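You operate a simulated robot arm through the tools that you are given. There is no shell and no other tool.

Carry out the task below with a simulated two-armed robot. There is one attempt and no reset: what you move stays moved.

TASK
Measure cable samples E502 and E703 in the size gauge and bin each by its size.
Fine: a size inside the printed GOOD range goes into TESTED, any other into REWORK; leave the gauge arm up and the other samples where they are.

It is judged by the outcome, as a careful person would: the job done as asked, and still so three seconds after it is handed in. It fails if anything else is knocked over, pushed out of place, dropped, spilled or broken.

THE ROBOT
Two 7-joint arms with fingered hands on one trunk that stands fixed in place. Base frame: the origin is at the foot of the trunk, x ahead of it, y to its left, z up; the work surface is at about z = 78. Lengths are in cm, angles in degrees, forces in N, time in s.
The left shoulder is at [6, 13.8, 79.7], the right one opposite. With the tool pointing down near the work surface each hand reaches from about 38 to 92 cm from the base axis, measured 20 degrees to its own side. Payload 4 kg a hand.
The tool frame of a hand sits at the grasp point between the pads (the TCP): z along the fingers, y along the line on which they close. The tips reach 3.6 cm beyond it. The gripper opens to 12 cm; its body begins 4.2 cm behind the TCP. The gripper is a hand of 5 fingers: y runs from the thumb to the fingers, the wrist lies at [-1.5, -10.9, -20] in the tool frame, and closing takes about 1.5 s.
Orientation is that of the tool frame in the base frame, as a unit quaternion [x, y, z, w]. With the fingers straight down and the wrist toward the robot, the tool's x, y and z point along [0, 1, 0], [1, 0, 0] and [0, 0, -1] of the base frame.

THE INTERFACE
- The arms move only by the tool drive_tool. It takes "left_rows", "right_rows" or both (then of equal length, played together; a hand with none holds still); each is a list of rows, each an object of numbers (a shift or turn left out is 0, a gripper value left out holds the last): "tx", "ty", "tz": the shift along the tool's x, y, z in units of 100 mm (1.0 is 100 mm); "ax", "ay", "az": the turn, a rotation vector about the tool's x, y, z in units of 45 degrees (1.0 is 45 degrees). In form: [{"tx": .., "ty": .., "tz": .., "ax": .., "ay": .., "az": ..}, ...]. A call has 1 to 20 rows; each row is the pose to reach, as a shift and turn from the pose commanded when the call began, along the tool's axes at that moment. "left_grip" and "right_grip" are, for a hand that has rows, the finger opening in m, from 0 to 0.12, set as the call begins (left out, the last holds). A call with a number of a shift or a turn outside -1 to 1 is refused whole. Rows are played at 5 a second. More than 5 cm and 8.6 degrees between two rows, or a gripper value outside its range, and nothing of the call is played. A pose out of reach is approached as far as the arm can. The call stops where the force on the tool passes 40 N (or 10 N more than at its start, if that is more) or the arm is blocked; 0.2 s more then pass. Each finger travels about 15.3 cm/s and halts on what it meets, pressing with about 34 N; the grip force reading is that of the motor and also rises with nothing between the fingers. The clock runs only during rows and for 0.2 s after the last one: add rows that repeat a pose to give the fingers time. It gives the time, the measured TCP pose, the force on the tool (base axes), the opening and the grip force at its end, in the units of the frame above (readings bear some noise), with the torque about the TCP (base axes, N m) and any sound that the robot's microphone picked up, and new pictures: "views" is both (left out), scene, wrist or none (wrist: the cameras of the hands that moved).
- Cameras (640 x 400 px; columns grow to the right, rows downward): "scene" is now at [6.12, -0.35, 144.68]; the picture's right is [-0.05, -1.00, 0.00], its down [-0.52, 0.03, -0.85] and it looks along [0.85, -0.04, -0.52] (base axes); focal length 365 px, centre (320, 200). "left" rides on the left gripper at [-6.9, -7.9, -13.1] in its tool frame; the picture's right is [-0.78, -0.29, 0.55], its down [0.55, -0.73, 0.40] and it looks along [0.29, 0.61, 0.74] (tool axes); focal length 222 px, centre (320, 200). "right" rides on the right gripper at [6.9, -7.9, -13.1] in its tool frame; the picture's right is [-0.79, 0.29, -0.55], its down [-0.55, -0.74, 0.40] and it looks along [-0.29, 0.61, 0.74] (tool axes); focal length 222 px, centre (320, 200). There is no depth. A picture from a camera that has moved, and an enlarged one, comes with that camera's place and axes in the base frame and with its lens.
- lift_body(by): slides the trunk up (or, below 0, down) by that many cm; the arms and the scene camera ride with it, the base frame stays. It gives what a move gives, with no picture.
- curl_fingers(index, middle, ring, little, thumb_bend, thumb_turn, hand): sets how far each is bent, from 0 (flat) to 100 (curled in); at 30 the hand is open as for a grip, at 70 the pads meet at the TCP. One left out holds its place. A second passes; each finger stops where it meets its share of the squeeze, and holds until it gets a number again. A gripper value or a shape takes the hand back. It gives what a move gives, with no picture; readings hold the bend of each and the force on index, middle, ring, little, thumb and palm. thumb_turn goes from beside the hand (0) to across from the fingers (100), as for a grip.
- preshape(shape, hand): the hand has 5 fingers and takes this shape, open, in about a second: jaw (thumb against the fingers, like two jaws); tri (thumb and two fingers); tip (a fingertip pinch); poke (one finger out to press); point (the index stretched); flat (the hand flat); cup (the hand cupped); fist (a fist). The gripper value then closes the fingers along that shape, each until it touches; the sizes above hold for jaw. It gives what a move gives, with no picture.
- pan_tilt(pan, tilt): turns the head with the scene camera to pan (to the left, within 86 degrees either way) and tilt (down, from -29 to 69), counted from straight ahead of the robot. It gives what a move gives, and a new picture of the scene camera.
- close_up(camera, box): a new picture of the part [left, top, right, bottom] of that camera's present view, enlarged. The clock stands still meanwhile.
- job_done(): hands the job in; it is judged then, once.

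Places have to be worked out from the pictures, the camera data and where the tool is seen. Open the grippers and draw the arms clear of the work before you hand the job in, unless the task says otherwise.

The tools are called after "Call:" by a JSON object that holds its "name" and its "arguments". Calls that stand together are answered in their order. drive_tool: Moves the arms, as the interface text tells. Its arguments: {"type":"object","properties":{"left_rows":{"type":"array"},"left_grip":{"type":"number"},"right_rows":{"type":"array"},"right_grip":{"type":"number"},"views":{"type":"string","enum":["both","scene","wrist","none"]}},"required":[]} The other tools are called the same way: lift_body (by) moves the trunk up or down; preshape (shape, hand) gives the hand a shape; curl_fingers (index, middle, ring, little, thumb_bend, thumb_turn, hand) moves the fingers one by one; pan_tilt (pan, tilt) turns the head that bears the scene camera; close_up (camera, box) takes an enlarged picture of a part of a camera's view; job_done () hands the job in.

At the start:

```text
time_s: 0.0
left_ee_pos: [60.58, 23.87, 119.63]
left_ee_rot: [0.707, 0.707, -0.001, 0.0]
left_ft_force: [-0.3, 0.6, 0.3]
left_torque: [-0.02, 0.0, 0.01]
left_finger_gap: 11.98
left_finger_force: 0.1
left_shape: jaw
left_bend: [30.0, 30.0, 30.0, 30.0, 30.0, 97.0]
left_finger forces: [0.0, 0.0, 0.0, 0.0, 0.1, 0.0]
right_ee_pos: [58.11, -19.07, 116.18]
right_ee_rot: [0.707, 0.707, 0.001, 0.0]
right_ft_force: [-0.4, 0.2, -0.1]
right_torque: [-0.01, 0.05, 0.03]
right_finger_gap: 11.97
right_finger_force: 0.0
right_shape: jaw
right_bend: [30.0, 30.0, 30.0, 30.0, 30.0, 97.0]
right_finger forces: [0.0, 0.0, 0.0, 0.0, 0.0, 0.1]
trunk travel left (down, up): [-37.5, 21.5]
head pan, tilt (commanded): [-2.9, 31.7]
```

scene: 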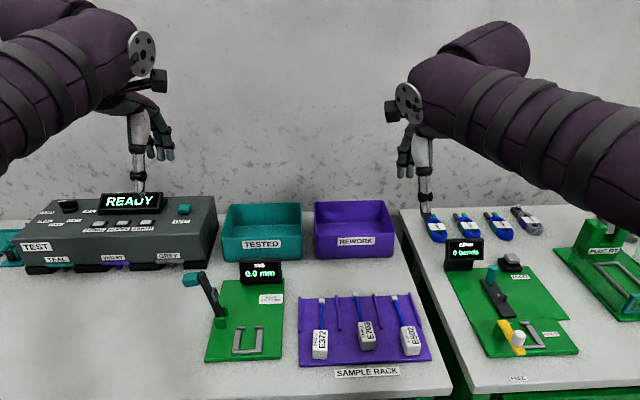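
right: 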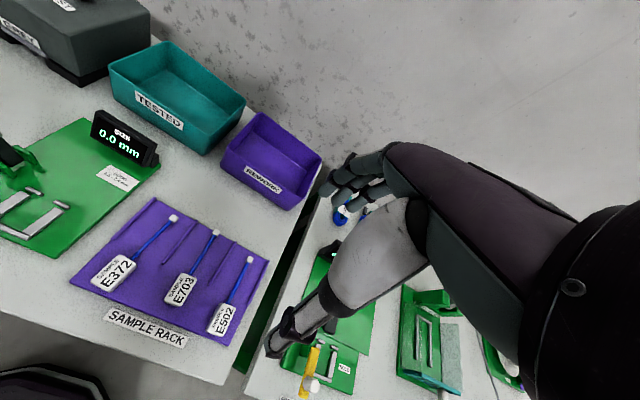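
left: 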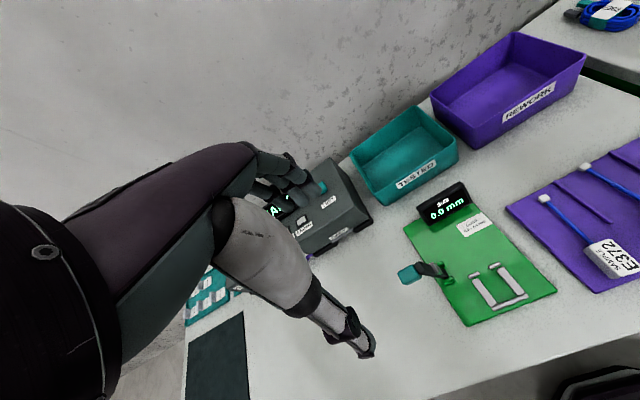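

I'll begin by looking closely at the gauge, its printed label, and the sample rack.

Call:
{"name": "close_up", "arguments": {"camera": "scene", "box": [180, 250, 320, 370]}}

Call:
{"name": "close_up", "arguments": {"camera": "scene", "box": [290, 270, 450, 390]}}

Call:
{"name": "close_up", "arguments": {"camera": "right", "box": [0, 90, 300, 360]}}

Call:
{"name": "close_up", "arguments": {"camera": "left", "box": [380, 160, 580, 340]}}

```text
3.33 times, centred on (250, 310) of scene
camera zoom: at [6.12, -0.35, 144.68], right [-0.05, -1.0, 0.0], down [-0.52, 0.03, -0.85], along [0.85, -0.04, -0.52], focal length 1217 px, centre (553, -167)
```

zoom: 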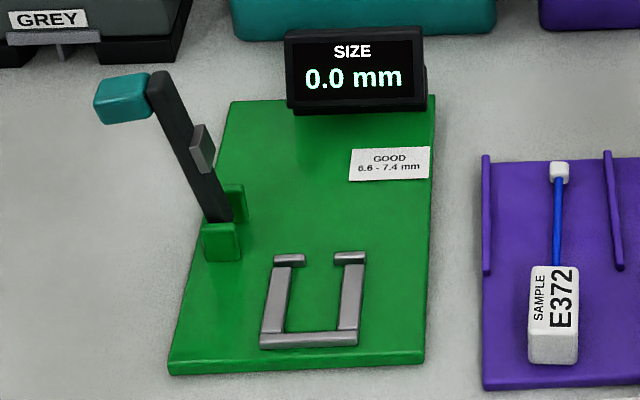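

```text
3.33 times, centred on (370, 330) of scene
camera zoom: at [6.12, -0.35, 144.68], right [-0.05, -1.0, 0.0], down [-0.52, 0.03, -0.85], along [0.85, -0.04, -0.52], focal length 1217 px, centre (153, -233)
```

zoom: 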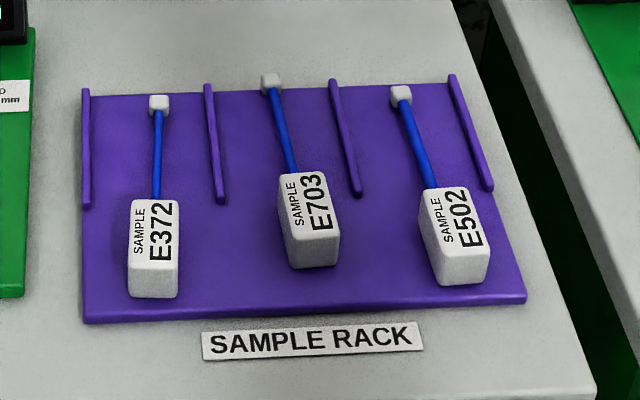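

```text
1.48 times, centred on (150, 225) of right
camera zoom: at [50.1, -12.11, 129.26], right [0.29, -0.79, 0.55], down [-0.74, -0.55, -0.4], along [0.61, -0.29, -0.74], focal length 329 px, centre (572, 163)
```

zoom: 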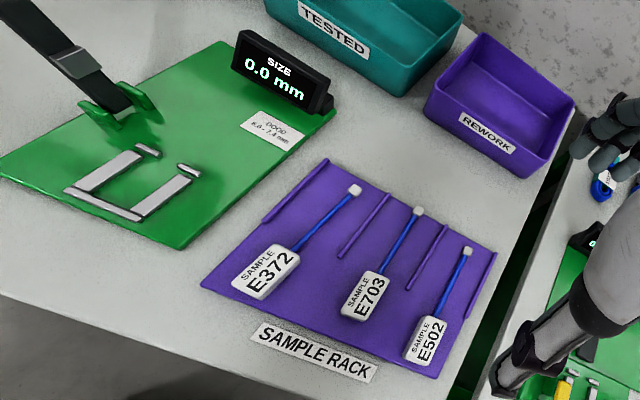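

```text
2.22 times, centred on (480, 250) of left
camera zoom: at [52.66, 16.92, 132.77], right [-0.29, -0.78, -0.55], down [-0.73, 0.55, -0.4], along [0.61, 0.29, -0.74], focal length 494 px, centre (-36, 89)
```

zoom: 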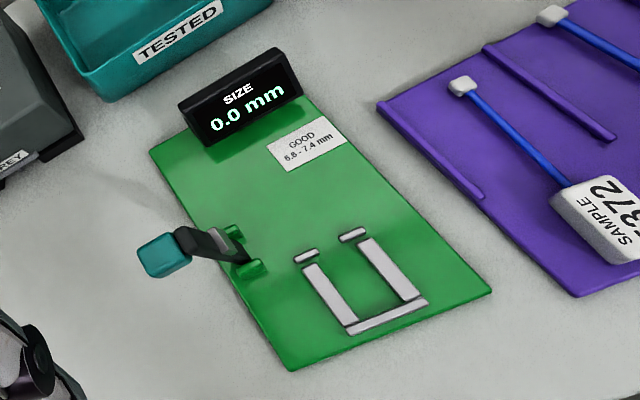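

The GOOD label reads 6.6 or 6.8 to 7.4 mm; I zoom in further to settle that.

Call:
{"name": "close_up", "arguments": {"camera": "scene", "box": [250, 285, 290, 310]}}

Call:
{"name": "close_up", "arguments": {"camera": "left", "box": [455, 205, 503, 240]}}

Call:
{"name": "close_up", "arguments": {"camera": "right", "box": [90, 155, 145, 195]}}

Call:
{"name": "close_up", "arguments": {"camera": "scene", "box": [175, 260, 285, 330]}}

```text
16.00 times, centred on (270, 298) of scene
camera zoom: at [6.12, -0.35, 144.68], right [-0.05, -1.0, 0.0], down [-0.52, 0.03, -0.85], along [0.85, -0.04, -0.52], focal length 5842 px, centre (1120, -1360)
```

zoom: 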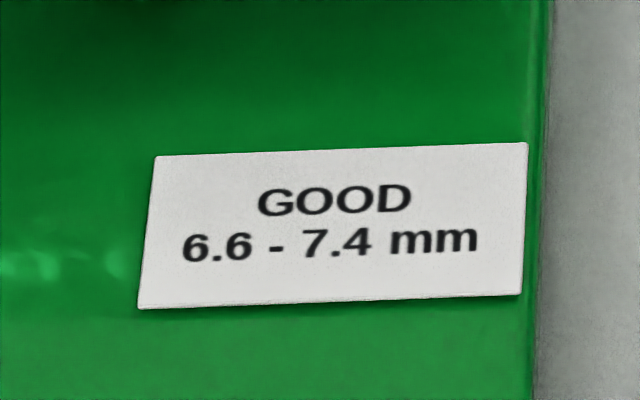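

```text
11.43 times, centred on (479, 222) of left
camera zoom: at [52.66, 16.92, 132.77], right [-0.29, -0.78, -0.55], down [-0.73, 0.55, -0.4], along [0.61, 0.29, -0.74], focal length 2538 px, centre (-1497, -57)
```

zoom: 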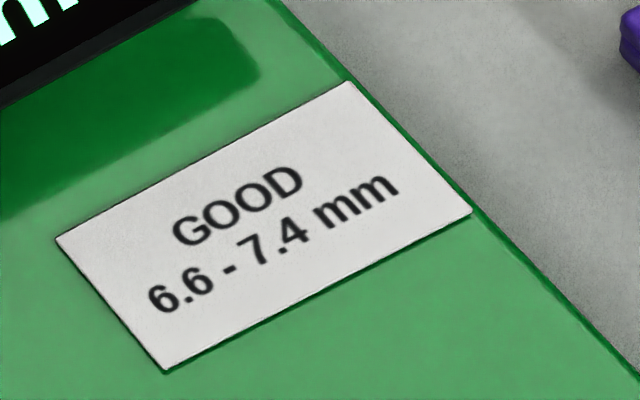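

```text
10.00 times, centred on (118, 175) of right
camera zoom: at [50.1, -12.11, 129.26], right [0.29, -0.79, 0.55], down [-0.74, -0.55, -0.4], along [0.61, -0.29, -0.74], focal length 2221 px, centre (2345, 450)
```

zoom: 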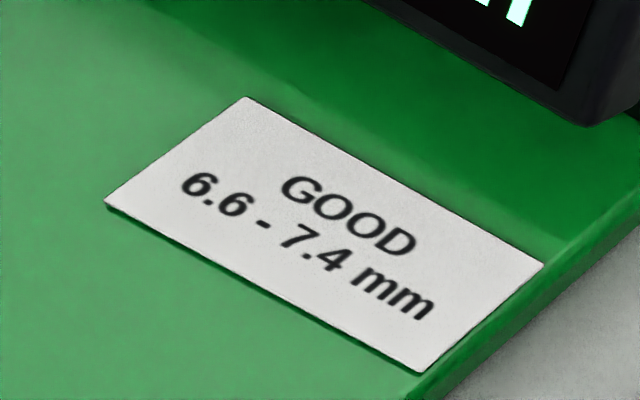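

```text
5.71 times, centred on (230, 295) of scene
camera zoom: at [6.12, -0.35, 144.68], right [-0.05, -1.0, 0.0], down [-0.52, 0.03, -0.85], along [0.85, -0.04, -0.52], focal length 2087 px, centre (834, -343)
```

zoom: 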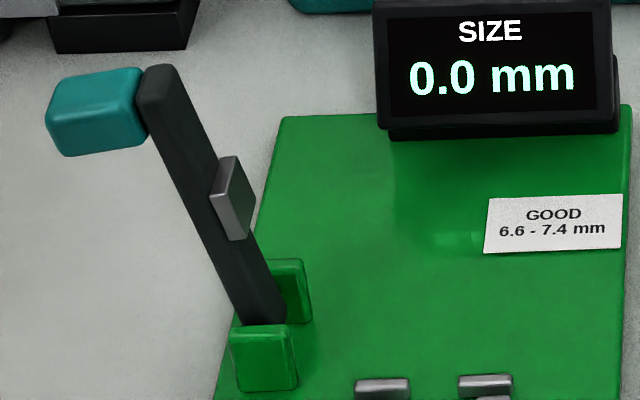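

The GOOD range is 6.6 – 7.4 mm. Next I take enlarged views of the gauge nest, lever and each sample block so I can triangulate their positions.

Call:
{"name": "close_up", "arguments": {"camera": "scene", "box": [200, 310, 300, 370]}}

Call:
{"name": "close_up", "arguments": {"camera": "scene", "box": [380, 290, 440, 365]}}

Call:
{"name": "close_up", "arguments": {"camera": "scene", "box": [340, 285, 400, 360]}}

Call:
{"name": "close_up", "arguments": {"camera": "right", "box": [140, 200, 270, 350]}}

Call:
{"name": "close_up", "arguments": {"camera": "left", "box": [390, 240, 540, 330]}}

Call:
{"name": "close_up", "arguments": {"camera": "scene", "box": [210, 190, 410, 290]}}

```text
6.40 times, centred on (250, 340) of scene
camera zoom: at [6.12, -0.35, 144.68], right [-0.05, -1.0, 0.0], down [-0.52, 0.03, -0.85], along [0.85, -0.04, -0.52], focal length 2337 px, centre (768, -696)
```

zoom: 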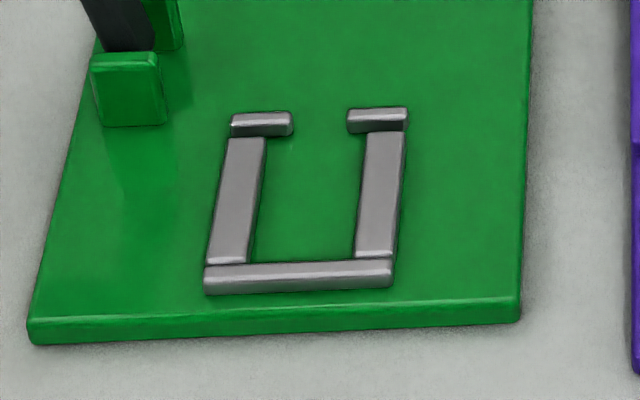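

```text
5.33 times, centred on (410, 328) of scene
camera zoom: at [6.12, -0.35, 144.68], right [-0.05, -1.0, 0.0], down [-0.52, 0.03, -0.85], along [0.85, -0.04, -0.52], focal length 1948 px, centre (-160, -480)
```

zoom: 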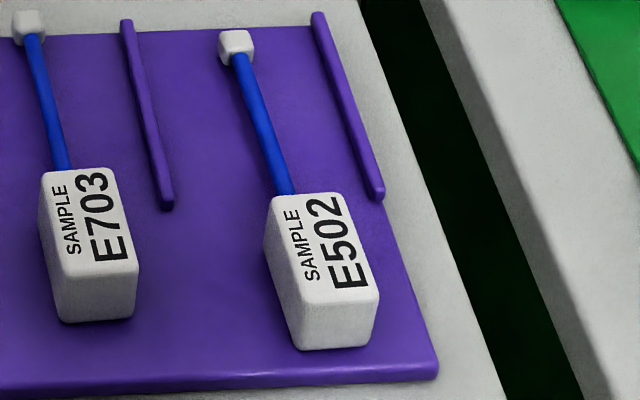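

```text
5.33 times, centred on (370, 322) of scene
camera zoom: at [6.12, -0.35, 144.68], right [-0.05, -1.0, 0.0], down [-0.52, 0.03, -0.85], along [0.85, -0.04, -0.52], focal length 1948 px, centre (53, -453)
```

zoom: 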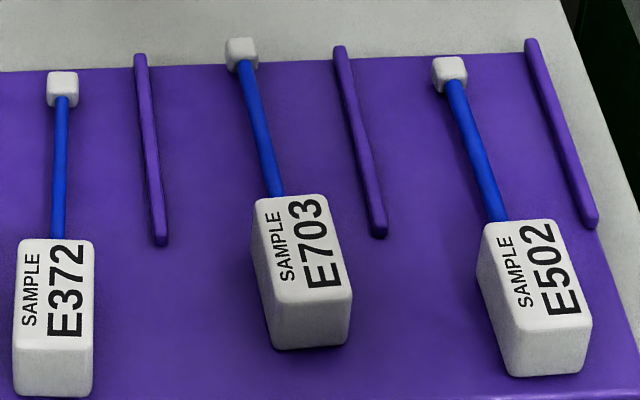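

```text
2.67 times, centred on (205, 275) of right
camera zoom: at [50.1, -12.11, 129.26], right [0.29, -0.79, 0.55], down [-0.74, -0.55, -0.4], along [0.61, -0.29, -0.74], focal length 592 px, centre (627, 0)
```

zoom: 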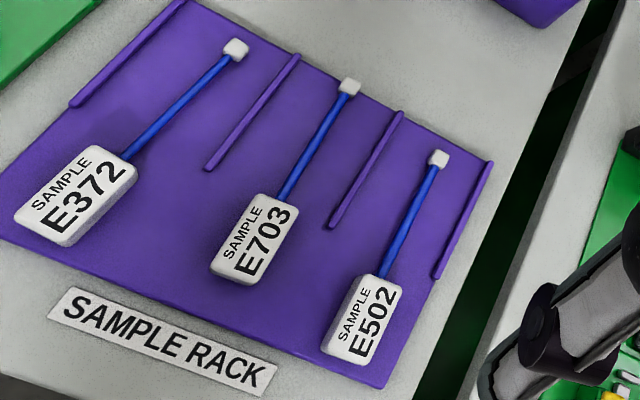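

```text
4.27 times, centred on (465, 285) of left
camera zoom: at [52.66, 16.92, 132.77], right [-0.29, -0.78, -0.55], down [-0.73, 0.55, -0.4], along [0.61, 0.29, -0.74], focal length 948 px, centre (-299, -163)
```

zoom: 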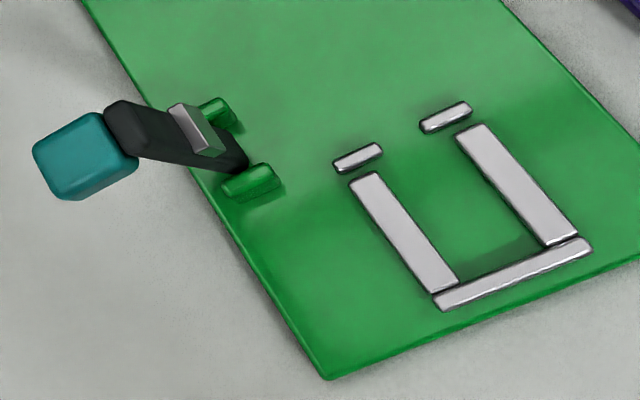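

```text
3.20 times, centred on (310, 240) of scene
camera zoom: at [6.12, -0.35, 144.68], right [-0.05, -1.0, 0.0], down [-0.52, 0.03, -0.85], along [0.85, -0.04, -0.52], focal length 1168 px, centre (352, 72)
```

zoom: 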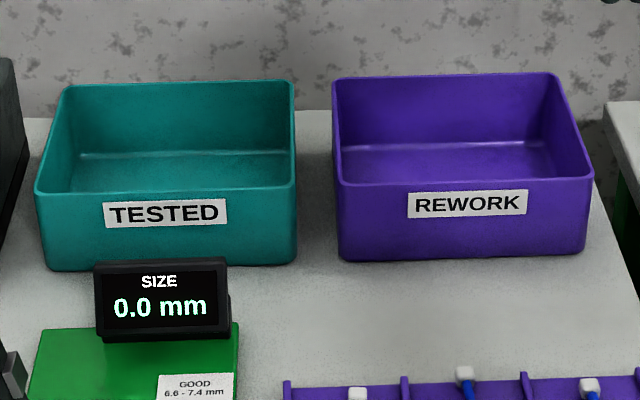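

The samples are blocks about 3 × 4.8 × 2.2 cm with a cable running away from the robot, and the U‑nest on the gauge is about 3.4 cm wide inside. I put the right hand in the "tri" shape to see whether its ring and little fingers stay clear of the cable.

Call:
{"name": "preshape", "arguments": {"shape": "tri", "hand": "right"}}

Call:
{"name": "close_up", "arguments": {"camera": "right", "box": [220, 100, 460, 400]}}

Call:
{"name": "close_up", "arguments": {"camera": "scene", "box": [370, 60, 490, 240]}}

```text
time_s: 0.9
left_ee_pos: [60.55, 23.83, 119.69]
left_ee_rot: [0.707, 0.707, 0.0, 0.0]
left_ft_force: [-0.7, 0.0, 0.4]
left_torque: [0.02, 0.02, 0.01]
left_finger_gap: 11.98
left_finger_force: 0.0
left_shape: jaw
left_bend: [30.0, 30.0, 30.0, 30.0, 30.0, 97.0]
left_finger forces: [0.0, 0.0, 0.1, 0.1, 0.1, 0.1]
right_ee_pos: [58.07, -19.05, 116.15]
right_ee_rot: [0.707, 0.707, 0.0, 0.0]
right_ft_force: [0.8, -0.3, -0.2]
right_torque: [-0.02, -0.05, -0.02]
right_finger_gap: 11.95
right_finger_force: 0.0
right_shape: tri
right_bend: [30.0, 30.0, 99.0, 99.0, 30.0, 97.0]
right_finger forces: [0.1, 0.0, 0.0, 0.1, 0.0, 0.0]
trunk travel left (down, up): [-37.5, 21.5]
head pan, tilt (commanded): [-2.9, 31.7]
```

```text
1.33 times, centred on (340, 250) of right
camera zoom: at [50.11, -12.11, 129.26], right [0.29, -0.79, 0.55], down [-0.74, -0.55, -0.4], along [0.61, -0.29, -0.74], focal length 296 px, centre (293, 133)
```

zoom: 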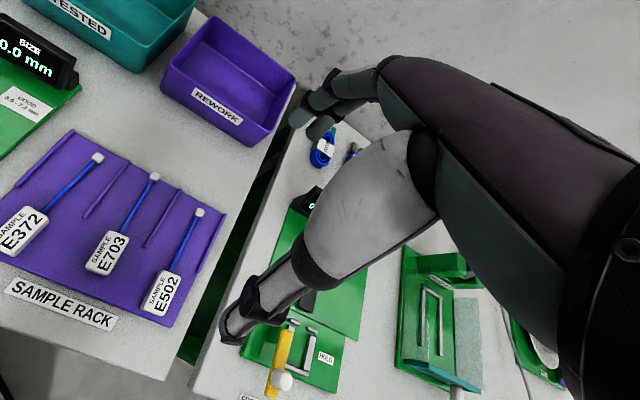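

```text
2.22 times, centred on (430, 150) of scene
camera zoom: at [6.12, -0.35, 144.68], right [-0.05, -1.0, 0.0], down [-0.52, 0.03, -0.85], along [0.85, -0.04, -0.52], focal length 811 px, centre (76, 311)
```

zoom: 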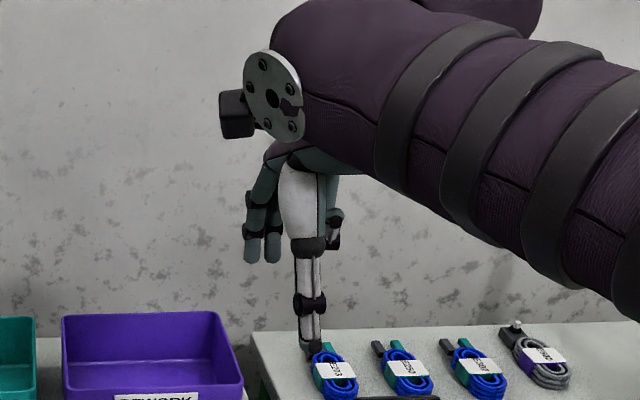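

In tri the ring and little fingers curl up out of the way, with the thumb opposing index and middle centred at the TCP. I turn the right hand 90° (tool y toward base +y) so it can pinch a block across its narrow width; the first 45° now.

Call:
{"name": "drive_tool", "arguments": {"right_rows": [{"az": -0.17}, {"az": -0.34}, {"az": -0.5}, {"az": -0.67}, {"az": -0.84}, {"az": -1.0}], "views": "none"}}

Call:
{"name": "drive_tool", "arguments": {"right_rows": [{"az": -0.17}, {"az": -0.34}, {"az": -0.5}, {"az": -0.67}, {"az": -0.84}, {"az": -1.0}, {"az": -1.0}, {"az": -1.0}], "views": "both"}}

```text
time_s: 2.3
left_ee_pos: [60.51, 23.85, 119.69]
left_ee_rot: [0.707, 0.707, -0.001, 0.0]
left_ft_force: [0.6, 0.3, -0.4]
left_torque: [0.01, 0.03, 0.02]
left_finger_gap: 11.94
left_finger_force: 0.0
left_shape: jaw
left_bend: [30.0, 30.0, 30.0, 30.0, 30.0, 97.0]
left_finger forces: [0.0, 0.0, 0.0, 0.1, 0.1, 0.0]
right_ee_pos: [58.06, -19.03, 116.2]
right_ee_rot: [0.382, 0.924, 0.0, 0.0]
right_ft_force: [-0.7, 0.9, 1.1]
right_torque: [0.05, -0.01, 0.05]
right_finger_gap: 11.99
right_finger_force: 0.1
right_shape: tri
right_bend: [30.0, 30.0, 99.0, 99.0, 30.0, 97.0]
right_finger forces: [0.0, 0.1, 0.0, 0.1, 0.0, 0.0]
trunk travel left (down, up): [-37.5, 21.5]
head pan, tilt (commanded): [-2.9, 31.7]
```

```text
time_s: 4.1
left_ee_pos: [60.61, 23.89, 119.65]
left_ee_rot: [0.707, 0.708, 0.0, -0.001]
left_ft_force: [0.2, -0.5, 0.6]
left_torque: [-0.02, 0.01, 0.0]
left_finger_gap: 11.97
left_finger_force: 0.0
left_shape: jaw
left_bend: [30.0, 30.0, 30.0, 30.0, 30.0, 97.0]
left_finger forces: [0.0, 0.0, 0.0, 0.0, 0.0, 0.1]
right_ee_pos: [58.16, -18.93, 116.23]
right_ee_rot: [0.001, 1.0, 0.0, 0.0]
right_ft_force: [0.6, 0.0, -0.3]
right_torque: [0.0, 0.0, 0.01]
right_finger_gap: 11.96
right_finger_force: 0.1
right_shape: tri
right_bend: [30.0, 30.0, 99.0, 99.0, 30.0, 97.0]
right_finger forces: [0.0, 0.0, 0.0, 0.0, 0.0, 0.1]
trunk travel left (down, up): [-37.5, 21.5]
head pan, tilt (commanded): [-2.9, 31.7]
camera scene: at [6.12, -0.35, 144.68], right [-0.05, -1.0, 0.0], down [-0.52, 0.03, -0.85], along [0.85, -0.04, -0.52], focal length 365 px, centre (320, 200)
camera right: at [51.11, -27.0, 129.27], right [0.79, 0.29, 0.55], down [0.55, -0.73, -0.4], along [0.29, 0.61, -0.74], focal length 222 px, centre (320, 200)
```

scene: 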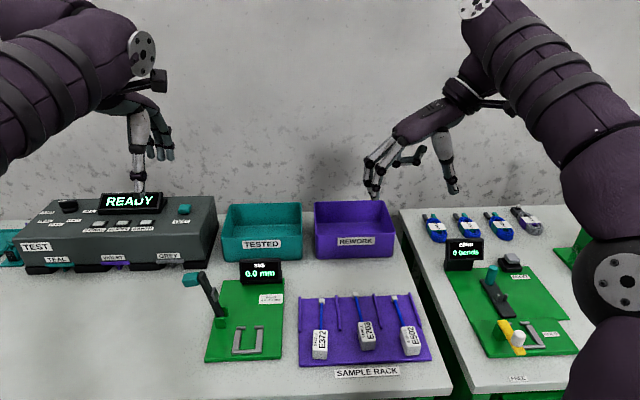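
right: 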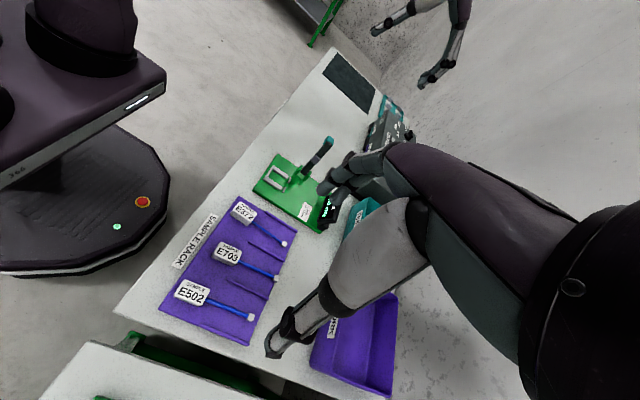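

The hand turned fine, but the right elbow now hangs low over the right bench. I pan the head right to see how much room it has.

Call:
{"name": "pan_tilt", "arguments": {"pan": -35, "tilt": 40}}

```text
time_s: 5.1
left_ee_pos: [60.54, 23.9, 119.65]
left_ee_rot: [0.707, 0.707, -0.001, 0.0]
left_ft_force: [0.1, -0.7, 0.7]
left_torque: [0.0, 0.02, 0.02]
left_finger_gap: 11.98
left_finger_force: 0.1
left_shape: jaw
left_bend: [30.0, 30.0, 30.0, 30.0, 30.0, 97.0]
left_finger forces: [0.0, 0.0, 0.1, 0.0, 0.0, 0.0]
right_ee_pos: [58.23, -19.04, 116.16]
right_ee_rot: [0.001, 1.0, 0.0, 0.0]
right_ft_force: [0.1, 0.2, 0.7]
right_torque: [0.0, -0.03, 0.02]
right_finger_gap: 11.98
right_finger_force: 0.1
right_shape: tri
right_bend: [30.0, 30.0, 99.0, 99.0, 30.0, 97.0]
right_finger forces: [0.1, 0.0, 0.1, 0.0, 0.1, 0.0]
trunk travel left (down, up): [-37.5, 21.5]
head pan, tilt (commanded): [-35.0, 40.0]
camera scene: at [4.13, -4.76, 143.41], right [-0.57, -0.82, 0.0], down [-0.53, 0.37, -0.77], along [0.63, -0.44, -0.64], focal length 365 px, centre (320, 200)
```

scene: 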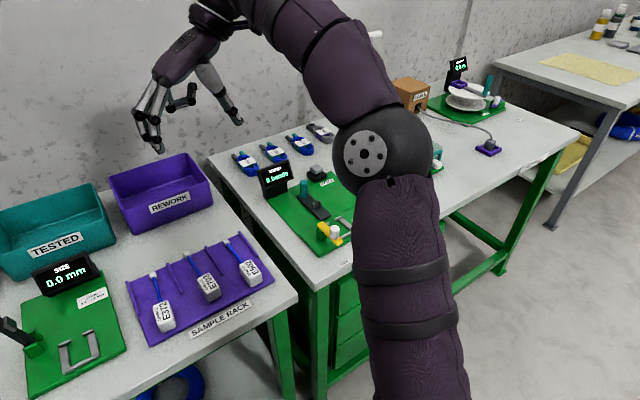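

The elbow is well above the bench. I lower the right hand partway over E502 and check both views again.

Call:
{"name": "drive_tool", "arguments": {"right_rows": [{"tx": 0.1, "ty": -0.06, "tz": 0.2}, {"tx": 0.2, "ty": -0.12, "tz": 0.4}, {"tx": 0.3, "ty": -0.18, "tz": 0.6}, {"tx": 0.35, "ty": -0.25, "tz": 0.8}, {"tx": 0.35, "ty": -0.25, "tz": 1.0}, {"tx": 0.35, "ty": -0.25, "tz": 1.0}], "views": "both"}}

```text
time_s: 6.5
left_ee_pos: [60.57, 23.88, 119.49]
left_ee_rot: [0.707, 0.707, -0.001, 0.0]
left_ft_force: [0.4, -0.9, -0.7]
left_torque: [-0.02, -0.02, 0.02]
left_finger_gap: 12.0
left_finger_force: 0.1
left_shape: jaw
left_bend: [30.0, 30.0, 30.0, 30.0, 30.0, 97.0]
left_finger forces: [0.0, 0.0, 0.1, 0.0, 0.0, 0.0]
right_ee_pos: [54.54, -21.36, 106.18]
right_ee_rot: [0.0, 1.0, 0.0, -0.001]
right_ft_force: [0.4, -1.3, 0.1]
right_torque: [0.03, -0.01, -0.04]
right_finger_gap: 11.97
right_finger_force: 0.0
right_shape: tri
right_bend: [30.0, 30.0, 99.0, 99.0, 30.0, 97.0]
right_finger forces: [0.0, 0.0, 0.0, 0.1, 0.0, 0.0]
trunk travel left (down, up): [-37.5, 21.5]
head pan, tilt (commanded): [-35.0, 40.0]
camera scene: at [4.12, -4.77, 143.4], right [-0.57, -0.82, 0.0], down [-0.53, 0.37, -0.77], along [0.63, -0.44, -0.64], focal length 365 px, centre (320, 200)
camera right: at [47.55, -29.39, 119.23], right [0.79, 0.29, 0.55], down [0.55, -0.73, -0.4], along [0.29, 0.61, -0.74], focal length 222 px, centre (320, 200)
```

scene: 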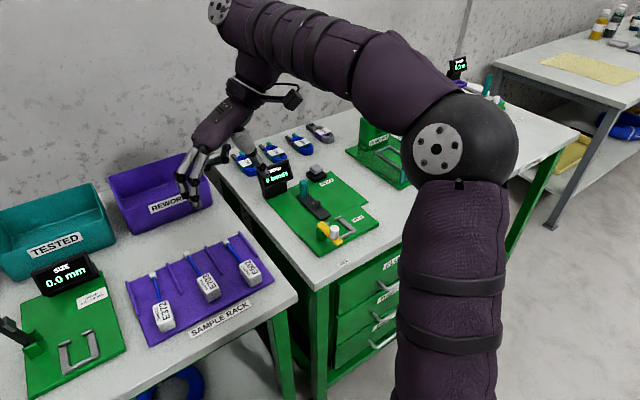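
right: 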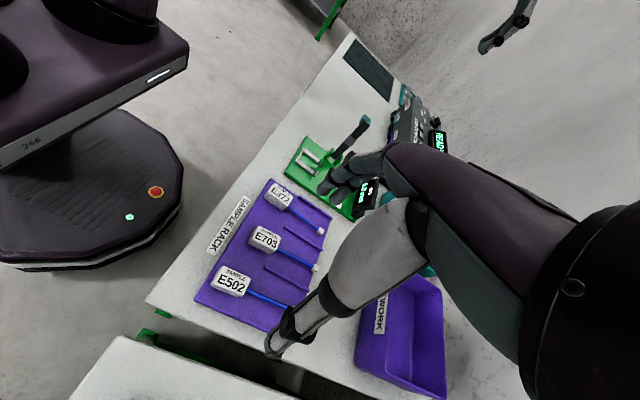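

The elbow has plenty of clearance. I take close-ups from the wrist camera of all samples and turn the head toward the work to triangulate them.

Call:
{"name": "pan_tilt", "arguments": {"pan": -10, "tilt": 42}}

Call:
{"name": "close_up", "arguments": {"camera": "right", "box": [190, 170, 340, 330]}}

Call:
{"name": "close_up", "arguments": {"camera": "right", "box": [280, 90, 400, 230]}}

Call:
{"name": "close_up", "arguments": {"camera": "right", "box": [200, 250, 270, 310]}}

```text
time_s: 7.4
left_ee_pos: [60.56, 23.83, 119.51]
left_ee_rot: [0.707, 0.707, 0.0, 0.0]
left_ft_force: [-0.7, 0.8, 0.9]
left_torque: [0.0, -0.04, 0.02]
left_finger_gap: 11.99
left_finger_force: 0.0
left_shape: jaw
left_bend: [30.0, 30.0, 30.0, 30.0, 30.0, 97.0]
left_finger forces: [0.0, 0.1, 0.1, 0.1, 0.1, 0.1]
right_ee_pos: [54.63, -21.46, 106.32]
right_ee_rot: [0.0, 1.0, 0.0, -0.001]
right_ft_force: [0.5, 0.2, 0.3]
right_torque: [-0.05, -0.01, -0.02]
right_finger_gap: 11.98
right_finger_force: 0.1
right_shape: tri
right_bend: [30.0, 30.0, 99.0, 99.0, 30.0, 97.0]
right_finger forces: [0.1, 0.0, 0.0, 0.0, 0.0, 0.0]
trunk travel left (down, up): [-37.5, 21.5]
head pan, tilt (commanded): [-10.0, 42.0]
camera scene: at [5.39, -1.35, 143.11], right [-0.17, -0.98, 0.0], down [-0.66, 0.12, -0.74], along [0.73, -0.13, -0.67], focal length 365 px, centre (320, 200)
```

scene: 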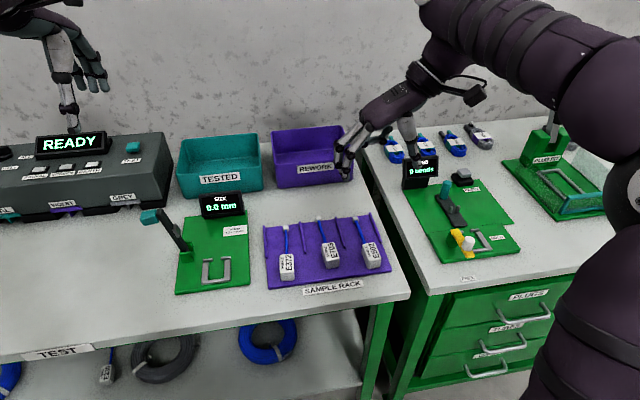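

```text
2.50 times, centred on (265, 250) of right
camera zoom: at [47.56, -29.38, 119.25], right [0.79, 0.29, 0.55], down [0.55, -0.73, -0.4], along [0.29, 0.61, -0.74], focal length 555 px, centre (458, 75)
```

zoom: 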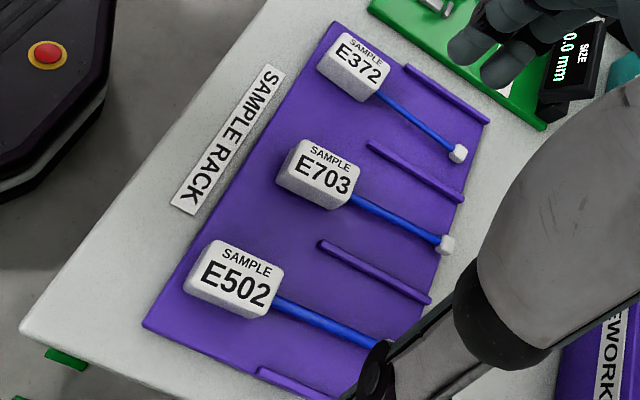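

```text
2.86 times, centred on (340, 160) of right
camera zoom: at [47.56, -29.38, 119.25], right [0.79, 0.29, 0.55], down [0.55, -0.73, -0.4], along [0.29, 0.61, -0.74], focal length 635 px, centre (263, 314)
```

zoom: 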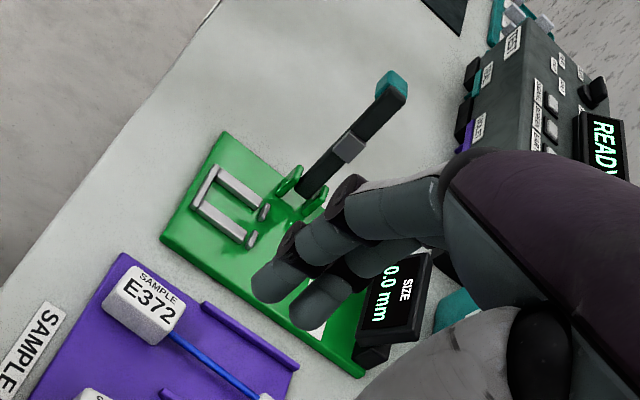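

```text
6.67 times, centred on (235, 280) of right
camera zoom: at [47.56, -29.38, 119.25], right [0.79, 0.29, 0.55], down [0.55, -0.73, -0.4], along [0.29, 0.61, -0.74], focal length 1481 px, centre (887, -333)
```

zoom: 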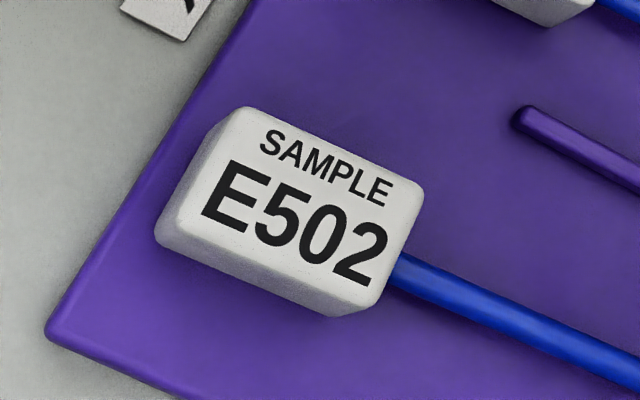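

Both cameras give E502's top near (54, −21.5). I take scene close-ups from this new head pose to refine positions and the yaw.

Call:
{"name": "close_up", "arguments": {"camera": "scene", "box": [340, 210, 400, 280]}}

Call:
{"name": "close_up", "arguments": {"camera": "scene", "box": [165, 200, 265, 300]}}

Call:
{"name": "close_up", "arguments": {"camera": "scene", "box": [300, 110, 360, 190]}}

```text
5.71 times, centred on (370, 245) of scene
camera zoom: at [5.39, -1.35, 143.11], right [-0.17, -0.98, 0.0], down [-0.66, 0.12, -0.74], along [0.73, -0.13, -0.67], focal length 2087 px, centre (34, -57)
```

zoom: 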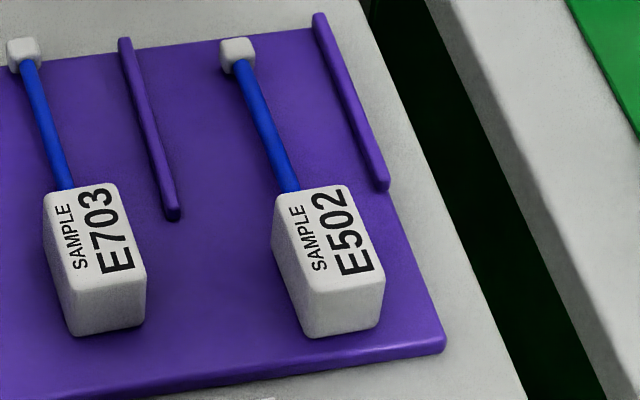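

```text
4.00 times, centred on (215, 250) of scene
camera zoom: at [5.39, -1.35, 143.11], right [-0.17, -0.98, 0.0], down [-0.66, 0.12, -0.74], along [0.73, -0.13, -0.67], focal length 1461 px, centre (740, 0)
```

zoom: 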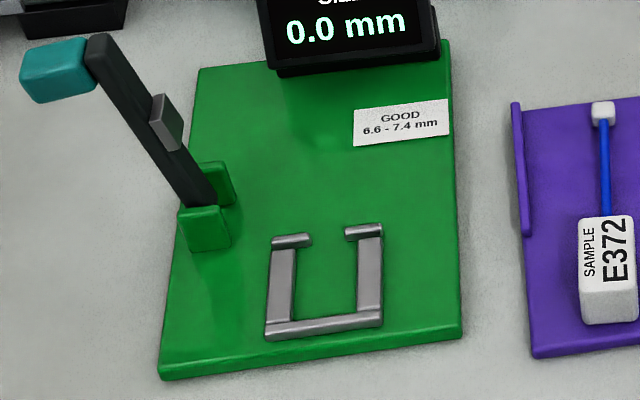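

```text
5.00 times, centred on (330, 150) of scene
camera zoom: at [5.39, -1.35, 143.11], right [-0.17, -0.98, 0.0], down [-0.66, 0.12, -0.74], along [0.73, -0.13, -0.67], focal length 1826 px, centre (270, 450)
```

zoom: 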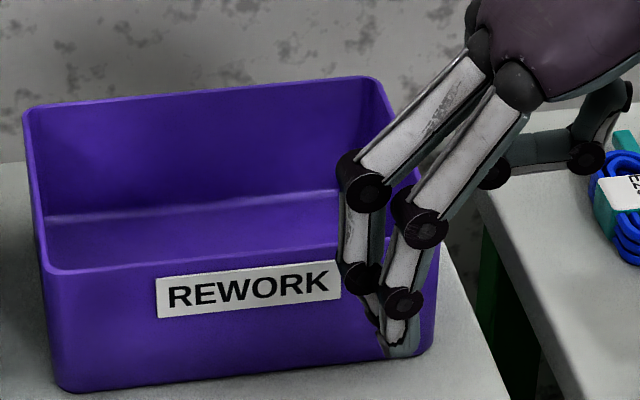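

The scene view and the wrist view disagree by about 0.8 cm in x. I close the tri pinch in mid-air to see exactly where the fingertips meet relative to the TCP, as a calibration.

Call:
{"name": "drive_tool", "arguments": {"right_rows": [{}, {}, {}, {}, {}, {}, {}, {}], "right_grip": 0.0, "views": "both"}}

Call:
{"name": "close_up", "arguments": {"camera": "scene", "box": [300, 90, 420, 190]}}

Call:
{"name": "close_up", "arguments": {"camera": "right", "box": [230, 160, 430, 340]}}

```text
time_s: 9.2
left_ee_pos: [60.49, 23.95, 119.62]
left_ee_rot: [0.707, 0.707, 0.0, 0.0]
left_ft_force: [0.1, -0.7, -0.3]
left_torque: [-0.06, -0.02, 0.01]
left_finger_gap: 11.98
left_finger_force: 0.0
left_shape: jaw
left_bend: [30.0, 30.0, 30.0, 30.0, 30.0, 97.0]
left_finger forces: [0.0, 0.1, 0.0, 0.0, 0.0, 0.0]
right_ee_pos: [54.61, -21.4, 106.28]
right_ee_rot: [-0.001, 1.0, -0.001, 0.0]
right_ft_force: [0.5, -0.3, 0.5]
right_torque: [0.0, 0.0, 0.01]
right_finger_gap: 0.03
right_finger_force: 34.1
right_shape: tri
right_bend: [70.0, 70.0, 100.0, 100.0, 70.0, 100.0]
right_finger forces: [0.0, 0.0, 0.0, 0.0, 0.0, 0.1]
trunk travel left (down, up): [-37.5, 21.5]
head pan, tilt (commanded): [-10.0, 42.0]
camera scene: at [5.39, -1.35, 143.11], right [-0.17, -0.98, 0.0], down [-0.66, 0.12, -0.74], along [0.73, -0.13, -0.67], focal length 365 px, centre (320, 200)
camera right: at [47.56, -29.38, 119.25], right [0.79, 0.29, 0.55], down [0.55, -0.73, -0.4], along [0.29, 0.61, -0.74], focal length 222 px, centre (320, 200)
```

scene: 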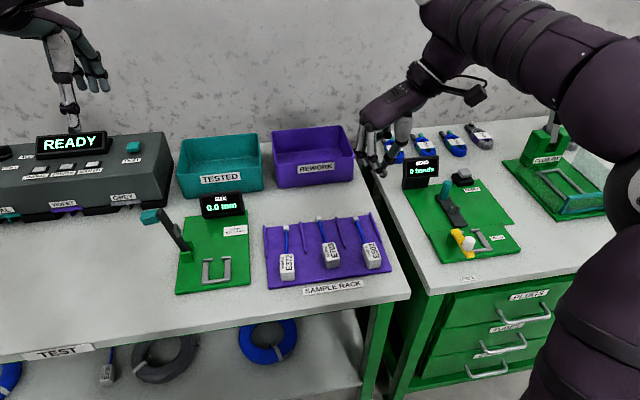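
right: 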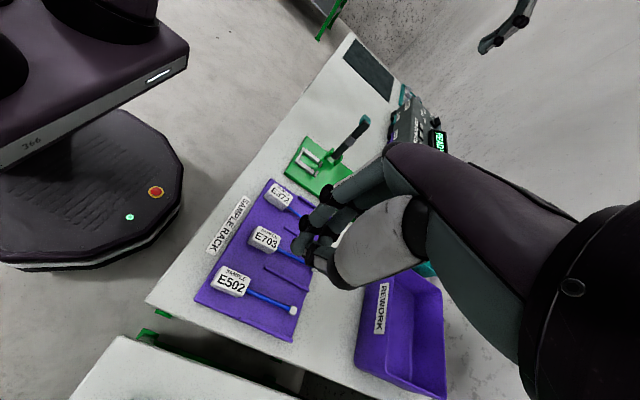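

```text
4.00 times, centred on (360, 140) of scene
camera zoom: at [5.39, -1.35, 143.11], right [-0.17, -0.98, 0.0], down [-0.66, 0.12, -0.74], along [0.73, -0.13, -0.67], focal length 1461 px, centre (160, 440)
```

zoom: 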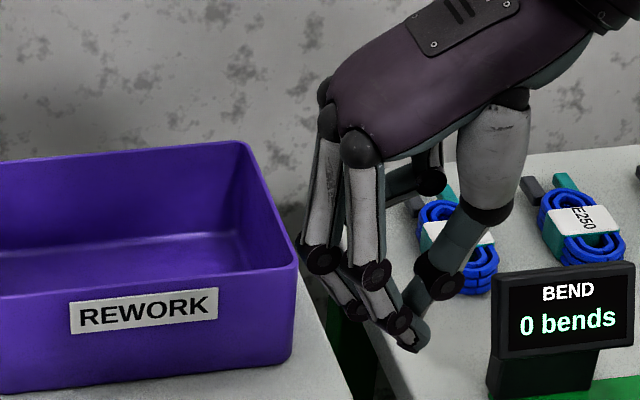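

```text
2.22 times, centred on (330, 250) of right
camera zoom: at [47.56, -29.38, 119.25], right [0.79, 0.29, 0.55], down [0.55, -0.73, -0.4], along [0.29, 0.61, -0.74], focal length 494 px, centre (298, 89)
```

zoom: 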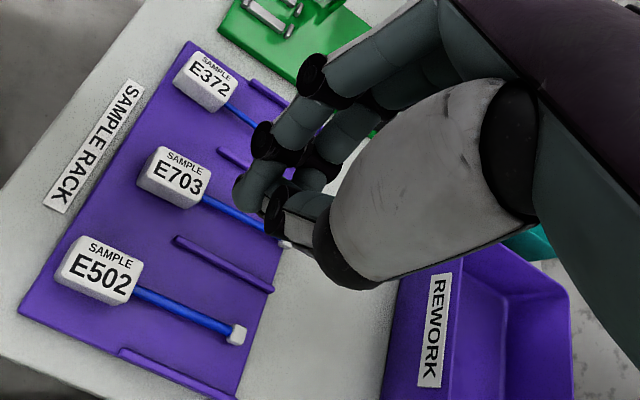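

The pinched fingertips project within 2 mm of where the scene camera should see them, so the scene camera is reliable. It puts E502 at about (54.6, −21.4), top z≈81.2, yaw ≈+3°. I open to 7 cm, turn slightly to match the yaw, and descend partway.

Call:
{"name": "drive_tool", "arguments": {"right_rows": [{"az": -0.067}, {"az": -0.067, "tz": 0.2}, {"az": -0.067, "tz": 0.4}, {"az": -0.067, "tz": 0.6}, {"az": -0.067, "tz": 0.8}, {"az": -0.067, "tz": 1.0}, {"az": -0.067, "tz": 1.0}, {"az": -0.067, "tz": 1.0}], "right_grip": 0.07, "views": "both"}}

```text
time_s: 11.0
left_ee_pos: [60.53, 23.91, 119.67]
left_ee_rot: [0.707, 0.707, 0.0, 0.0]
left_ft_force: [-0.7, 0.8, -0.2]
left_torque: [0.0, 0.02, -0.03]
left_finger_gap: 11.94
left_finger_force: 0.0
left_shape: jaw
left_bend: [30.0, 30.0, 30.0, 30.0, 30.0, 97.0]
left_finger forces: [0.0, 0.0, 0.0, 0.0, 0.1, 0.1]
right_ee_pos: [54.71, -21.55, 96.05]
right_ee_rot: [-0.026, 1.0, 0.0, 0.0]
right_ft_force: [0.9, 0.8, 0.8]
right_torque: [0.01, 0.0, -0.02]
right_finger_gap: 6.99
right_finger_force: 0.1
right_shape: tri
right_bend: [39.0, 42.0, 99.0, 99.0, 49.0, 100.0]
right_finger forces: [0.0, 0.0, 0.0, 0.0, 0.1, 0.0]
trunk travel left (down, up): [-37.5, 21.5]
head pan, tilt (commanded): [-10.0, 42.0]
camera scene: at [5.39, -1.34, 143.11], right [-0.17, -0.98, 0.0], down [-0.66, 0.12, -0.74], along [0.73, -0.13, -0.67], focal length 365 px, centre (320, 200)
camera right: at [48.0, -29.82, 109.1], right [0.77, 0.33, 0.55], down [0.59, -0.7, -0.4], along [0.25, 0.63, -0.74], focal length 222 px, centre (320, 200)
```

scene: 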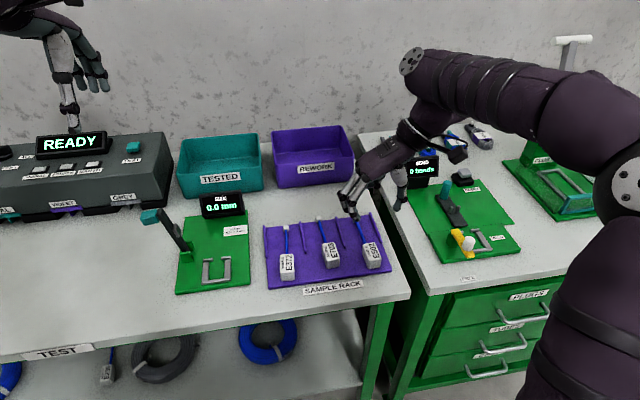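
right: 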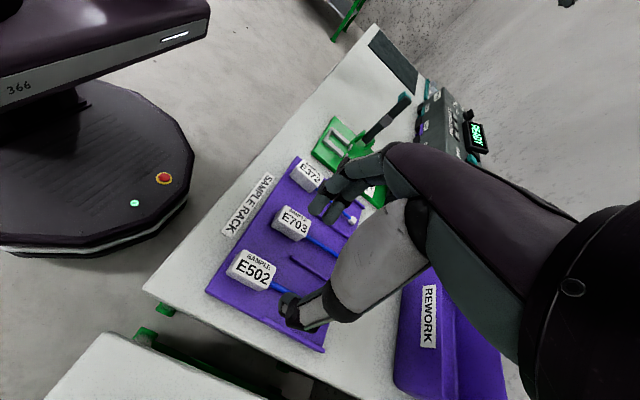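

The hand is aligned above E502. I descend another 7 cm and check the gap on both sides of the block.

Call:
{"name": "drive_tool", "arguments": {"right_rows": [{"tz": 0.2}, {"tz": 0.4}, {"tz": 0.6}, {"tz": 0.7}, {"tz": 0.7}], "views": "none"}}

Call:
{"name": "close_up", "arguments": {"camera": "scene", "box": [320, 170, 440, 290]}}

Call:
{"name": "close_up", "arguments": {"camera": "right", "box": [220, 170, 400, 350]}}

```text
time_s: 12.2
left_ee_pos: [60.57, 23.84, 119.71]
left_ee_rot: [0.707, 0.707, -0.001, 0.0]
left_ft_force: [-0.6, 0.4, 0.8]
left_torque: [-0.05, -0.02, -0.05]
left_finger_gap: 11.97
left_finger_force: 0.0
left_shape: jaw
left_bend: [30.0, 30.0, 30.0, 30.0, 30.0, 97.0]
left_finger forces: [0.0, 0.0, 0.1, 0.1, 0.1, 0.0]
right_ee_pos: [54.63, -21.44, 89.21]
right_ee_rot: [-0.026, 1.0, 0.0, 0.0]
right_ft_force: [0.7, -0.6, 0.7]
right_torque: [0.0, 0.04, -0.01]
right_finger_gap: 7.01
right_finger_force: 0.1
right_shape: tri
right_bend: [39.0, 42.0, 99.0, 99.0, 49.0, 100.0]
right_finger forces: [0.1, 0.0, 0.1, 0.1, 0.1, 0.0]
trunk travel left (down, up): [-37.5, 21.5]
head pan, tilt (commanded): [-10.0, 42.0]
```

```text
3.33 times, centred on (380, 230) of scene
camera zoom: at [5.39, -1.34, 143.11], right [-0.17, -0.98, 0.0], down [-0.66, 0.12, -0.74], along [0.73, -0.13, -0.67], focal length 1217 px, centre (120, 100)
```

zoom: 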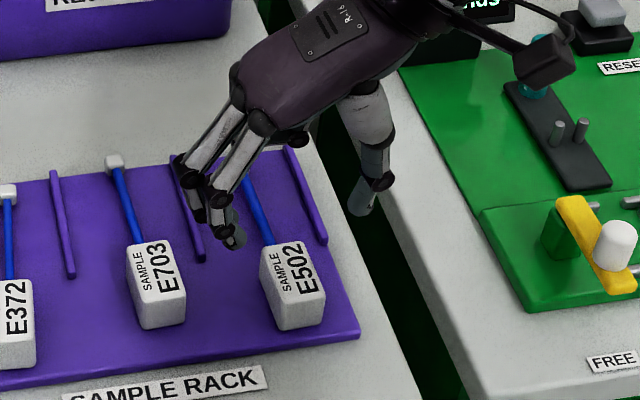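

```text
2.22 times, centred on (310, 260) of right
camera zoom: at [48.05, -29.78, 102.2], right [0.77, 0.33, 0.55], down [0.59, -0.7, -0.4], along [0.25, 0.63, -0.74], focal length 494 px, centre (342, 67)
```

zoom: 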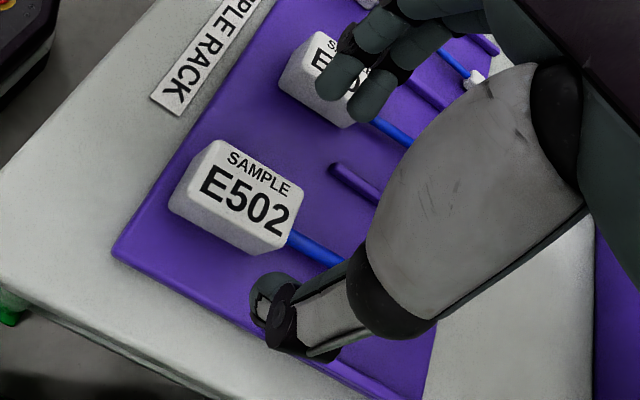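

The thumb and fingers straddle E502 symmetrically. I lower to TCP z≈83.5 (tips about 1.2 cm above the rack) and then view before closing.

Call:
{"name": "drive_tool", "arguments": {"right_rows": [{"tz": 0.15}, {"tz": 0.3}, {"tz": 0.42}, {"tz": 0.52}, {"tz": 0.575}, {"tz": 0.575}], "views": "none"}}

Call:
{"name": "close_up", "arguments": {"camera": "scene", "box": [320, 190, 440, 290]}}

Call:
{"name": "close_up", "arguments": {"camera": "right", "box": [220, 170, 400, 350]}}

```text
time_s: 13.6
left_ee_pos: [60.48, 23.93, 119.54]
left_ee_rot: [0.707, 0.708, -0.001, 0.0]
left_ft_force: [0.1, 0.1, -0.6]
left_torque: [0.01, 0.03, -0.03]
left_finger_gap: 12.01
left_finger_force: 0.0
left_shape: jaw
left_bend: [30.0, 30.0, 30.0, 30.0, 30.0, 97.0]
left_finger forces: [0.0, 0.0, 0.1, 0.0, 0.0, 0.0]
right_ee_pos: [54.71, -21.47, 83.57]
right_ee_rot: [-0.026, 1.0, 0.0, 0.0]
right_ft_force: [0.0, 0.7, -1.1]
right_torque: [-0.01, 0.02, 0.0]
right_finger_gap: 6.98
right_finger_force: 0.0
right_shape: tri
right_bend: [39.0, 42.0, 99.0, 99.0, 49.0, 100.0]
right_finger forces: [0.1, 0.0, 0.0, 0.1, 0.1, 0.0]
trunk travel left (down, up): [-37.5, 21.5]
head pan, tilt (commanded): [-10.0, 42.0]
```

```text
4.00 times, centred on (380, 240) of scene
camera zoom: at [5.39, -1.35, 143.11], right [-0.17, -0.98, 0.0], down [-0.66, 0.12, -0.74], along [0.73, -0.13, -0.67], focal length 1461 px, centre (80, 40)
```

zoom: 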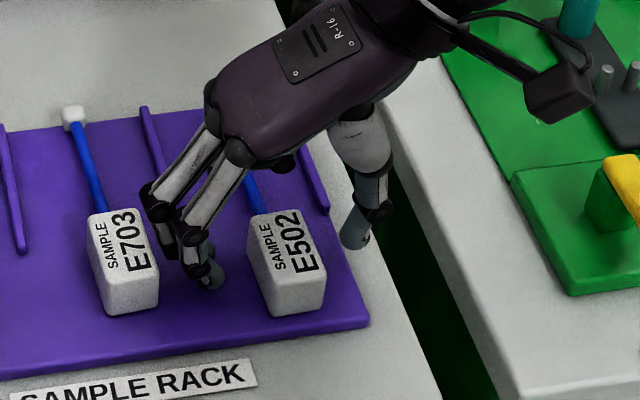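

```text
2.22 times, centred on (310, 260) of right
camera zoom: at [48.02, -29.74, 96.51], right [0.77, 0.33, 0.55], down [0.59, -0.7, -0.4], along [0.25, 0.63, -0.74], focal length 494 px, centre (342, 67)
```

zoom: 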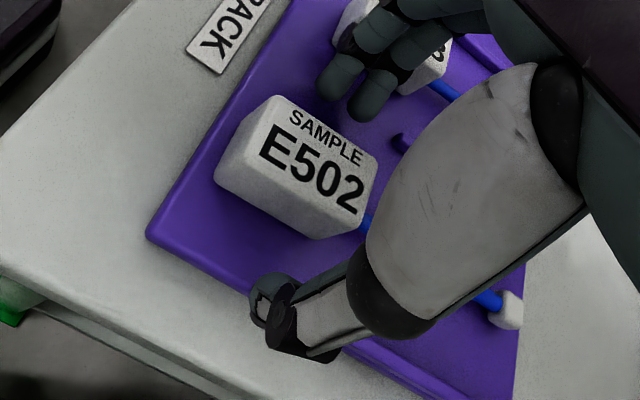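

Nothing touches yet and the block lies between thumb and fingers. I close the pinch on E502 and hold for two seconds.

Call:
{"name": "drive_tool", "arguments": {"right_rows": [{}, {}, {}, {}, {}, {}, {}, {}, {}, {}], "right_grip": 0.01, "views": "none"}}

Call:
{"name": "close_up", "arguments": {"camera": "scene", "box": [320, 190, 440, 290]}}

Call:
{"name": "close_up", "arguments": {"camera": "right", "box": [220, 170, 400, 350]}}

```text
time_s: 15.8
left_ee_pos: [60.61, 24.0, 119.61]
left_ee_rot: [0.707, 0.707, 0.0, 0.0]
left_ft_force: [-0.1, -0.2, 0.0]
left_torque: [0.05, 0.0, 0.02]
left_finger_gap: 11.96
left_finger_force: 0.0
left_shape: jaw
left_bend: [30.0, 30.0, 30.0, 30.0, 30.0, 97.0]
left_finger forces: [0.0, 0.0, 0.0, 0.0, 0.0, 0.0]
right_ee_pos: [54.64, -21.34, 83.46]
right_ee_rot: [-0.027, 1.0, -0.001, 0.0]
right_ft_force: [0.3, -0.6, -0.1]
right_torque: [-0.03, -0.01, -0.01]
right_finger_gap: 2.43
right_finger_force: 33.6
right_shape: tri
right_bend: [57.0, 60.0, 100.0, 100.0, 70.0, 100.0]
right_finger forces: [15.6, 15.1, 0.0, 0.0, 30.7, 0.0]
trunk travel left (down, up): [-37.5, 21.5]
head pan, tilt (commanded): [-10.0, 42.0]
```

```text
4.00 times, centred on (380, 240) of scene
camera zoom: at [5.4, -1.35, 143.11], right [-0.17, -0.98, 0.0], down [-0.66, 0.12, -0.74], along [0.73, -0.13, -0.67], focal length 1461 px, centre (80, 40)
```

zoom: 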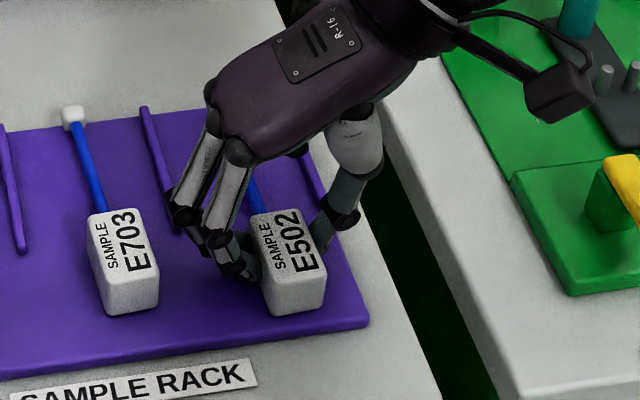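

```text
2.22 times, centred on (310, 260) of right
camera zoom: at [48.03, -29.75, 96.53], right [0.77, 0.33, 0.55], down [0.59, -0.7, -0.4], along [0.25, 0.63, -0.74], focal length 494 px, centre (342, 67)
```

zoom: 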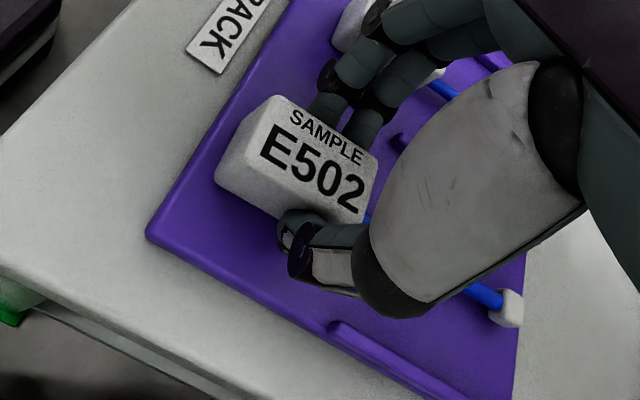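

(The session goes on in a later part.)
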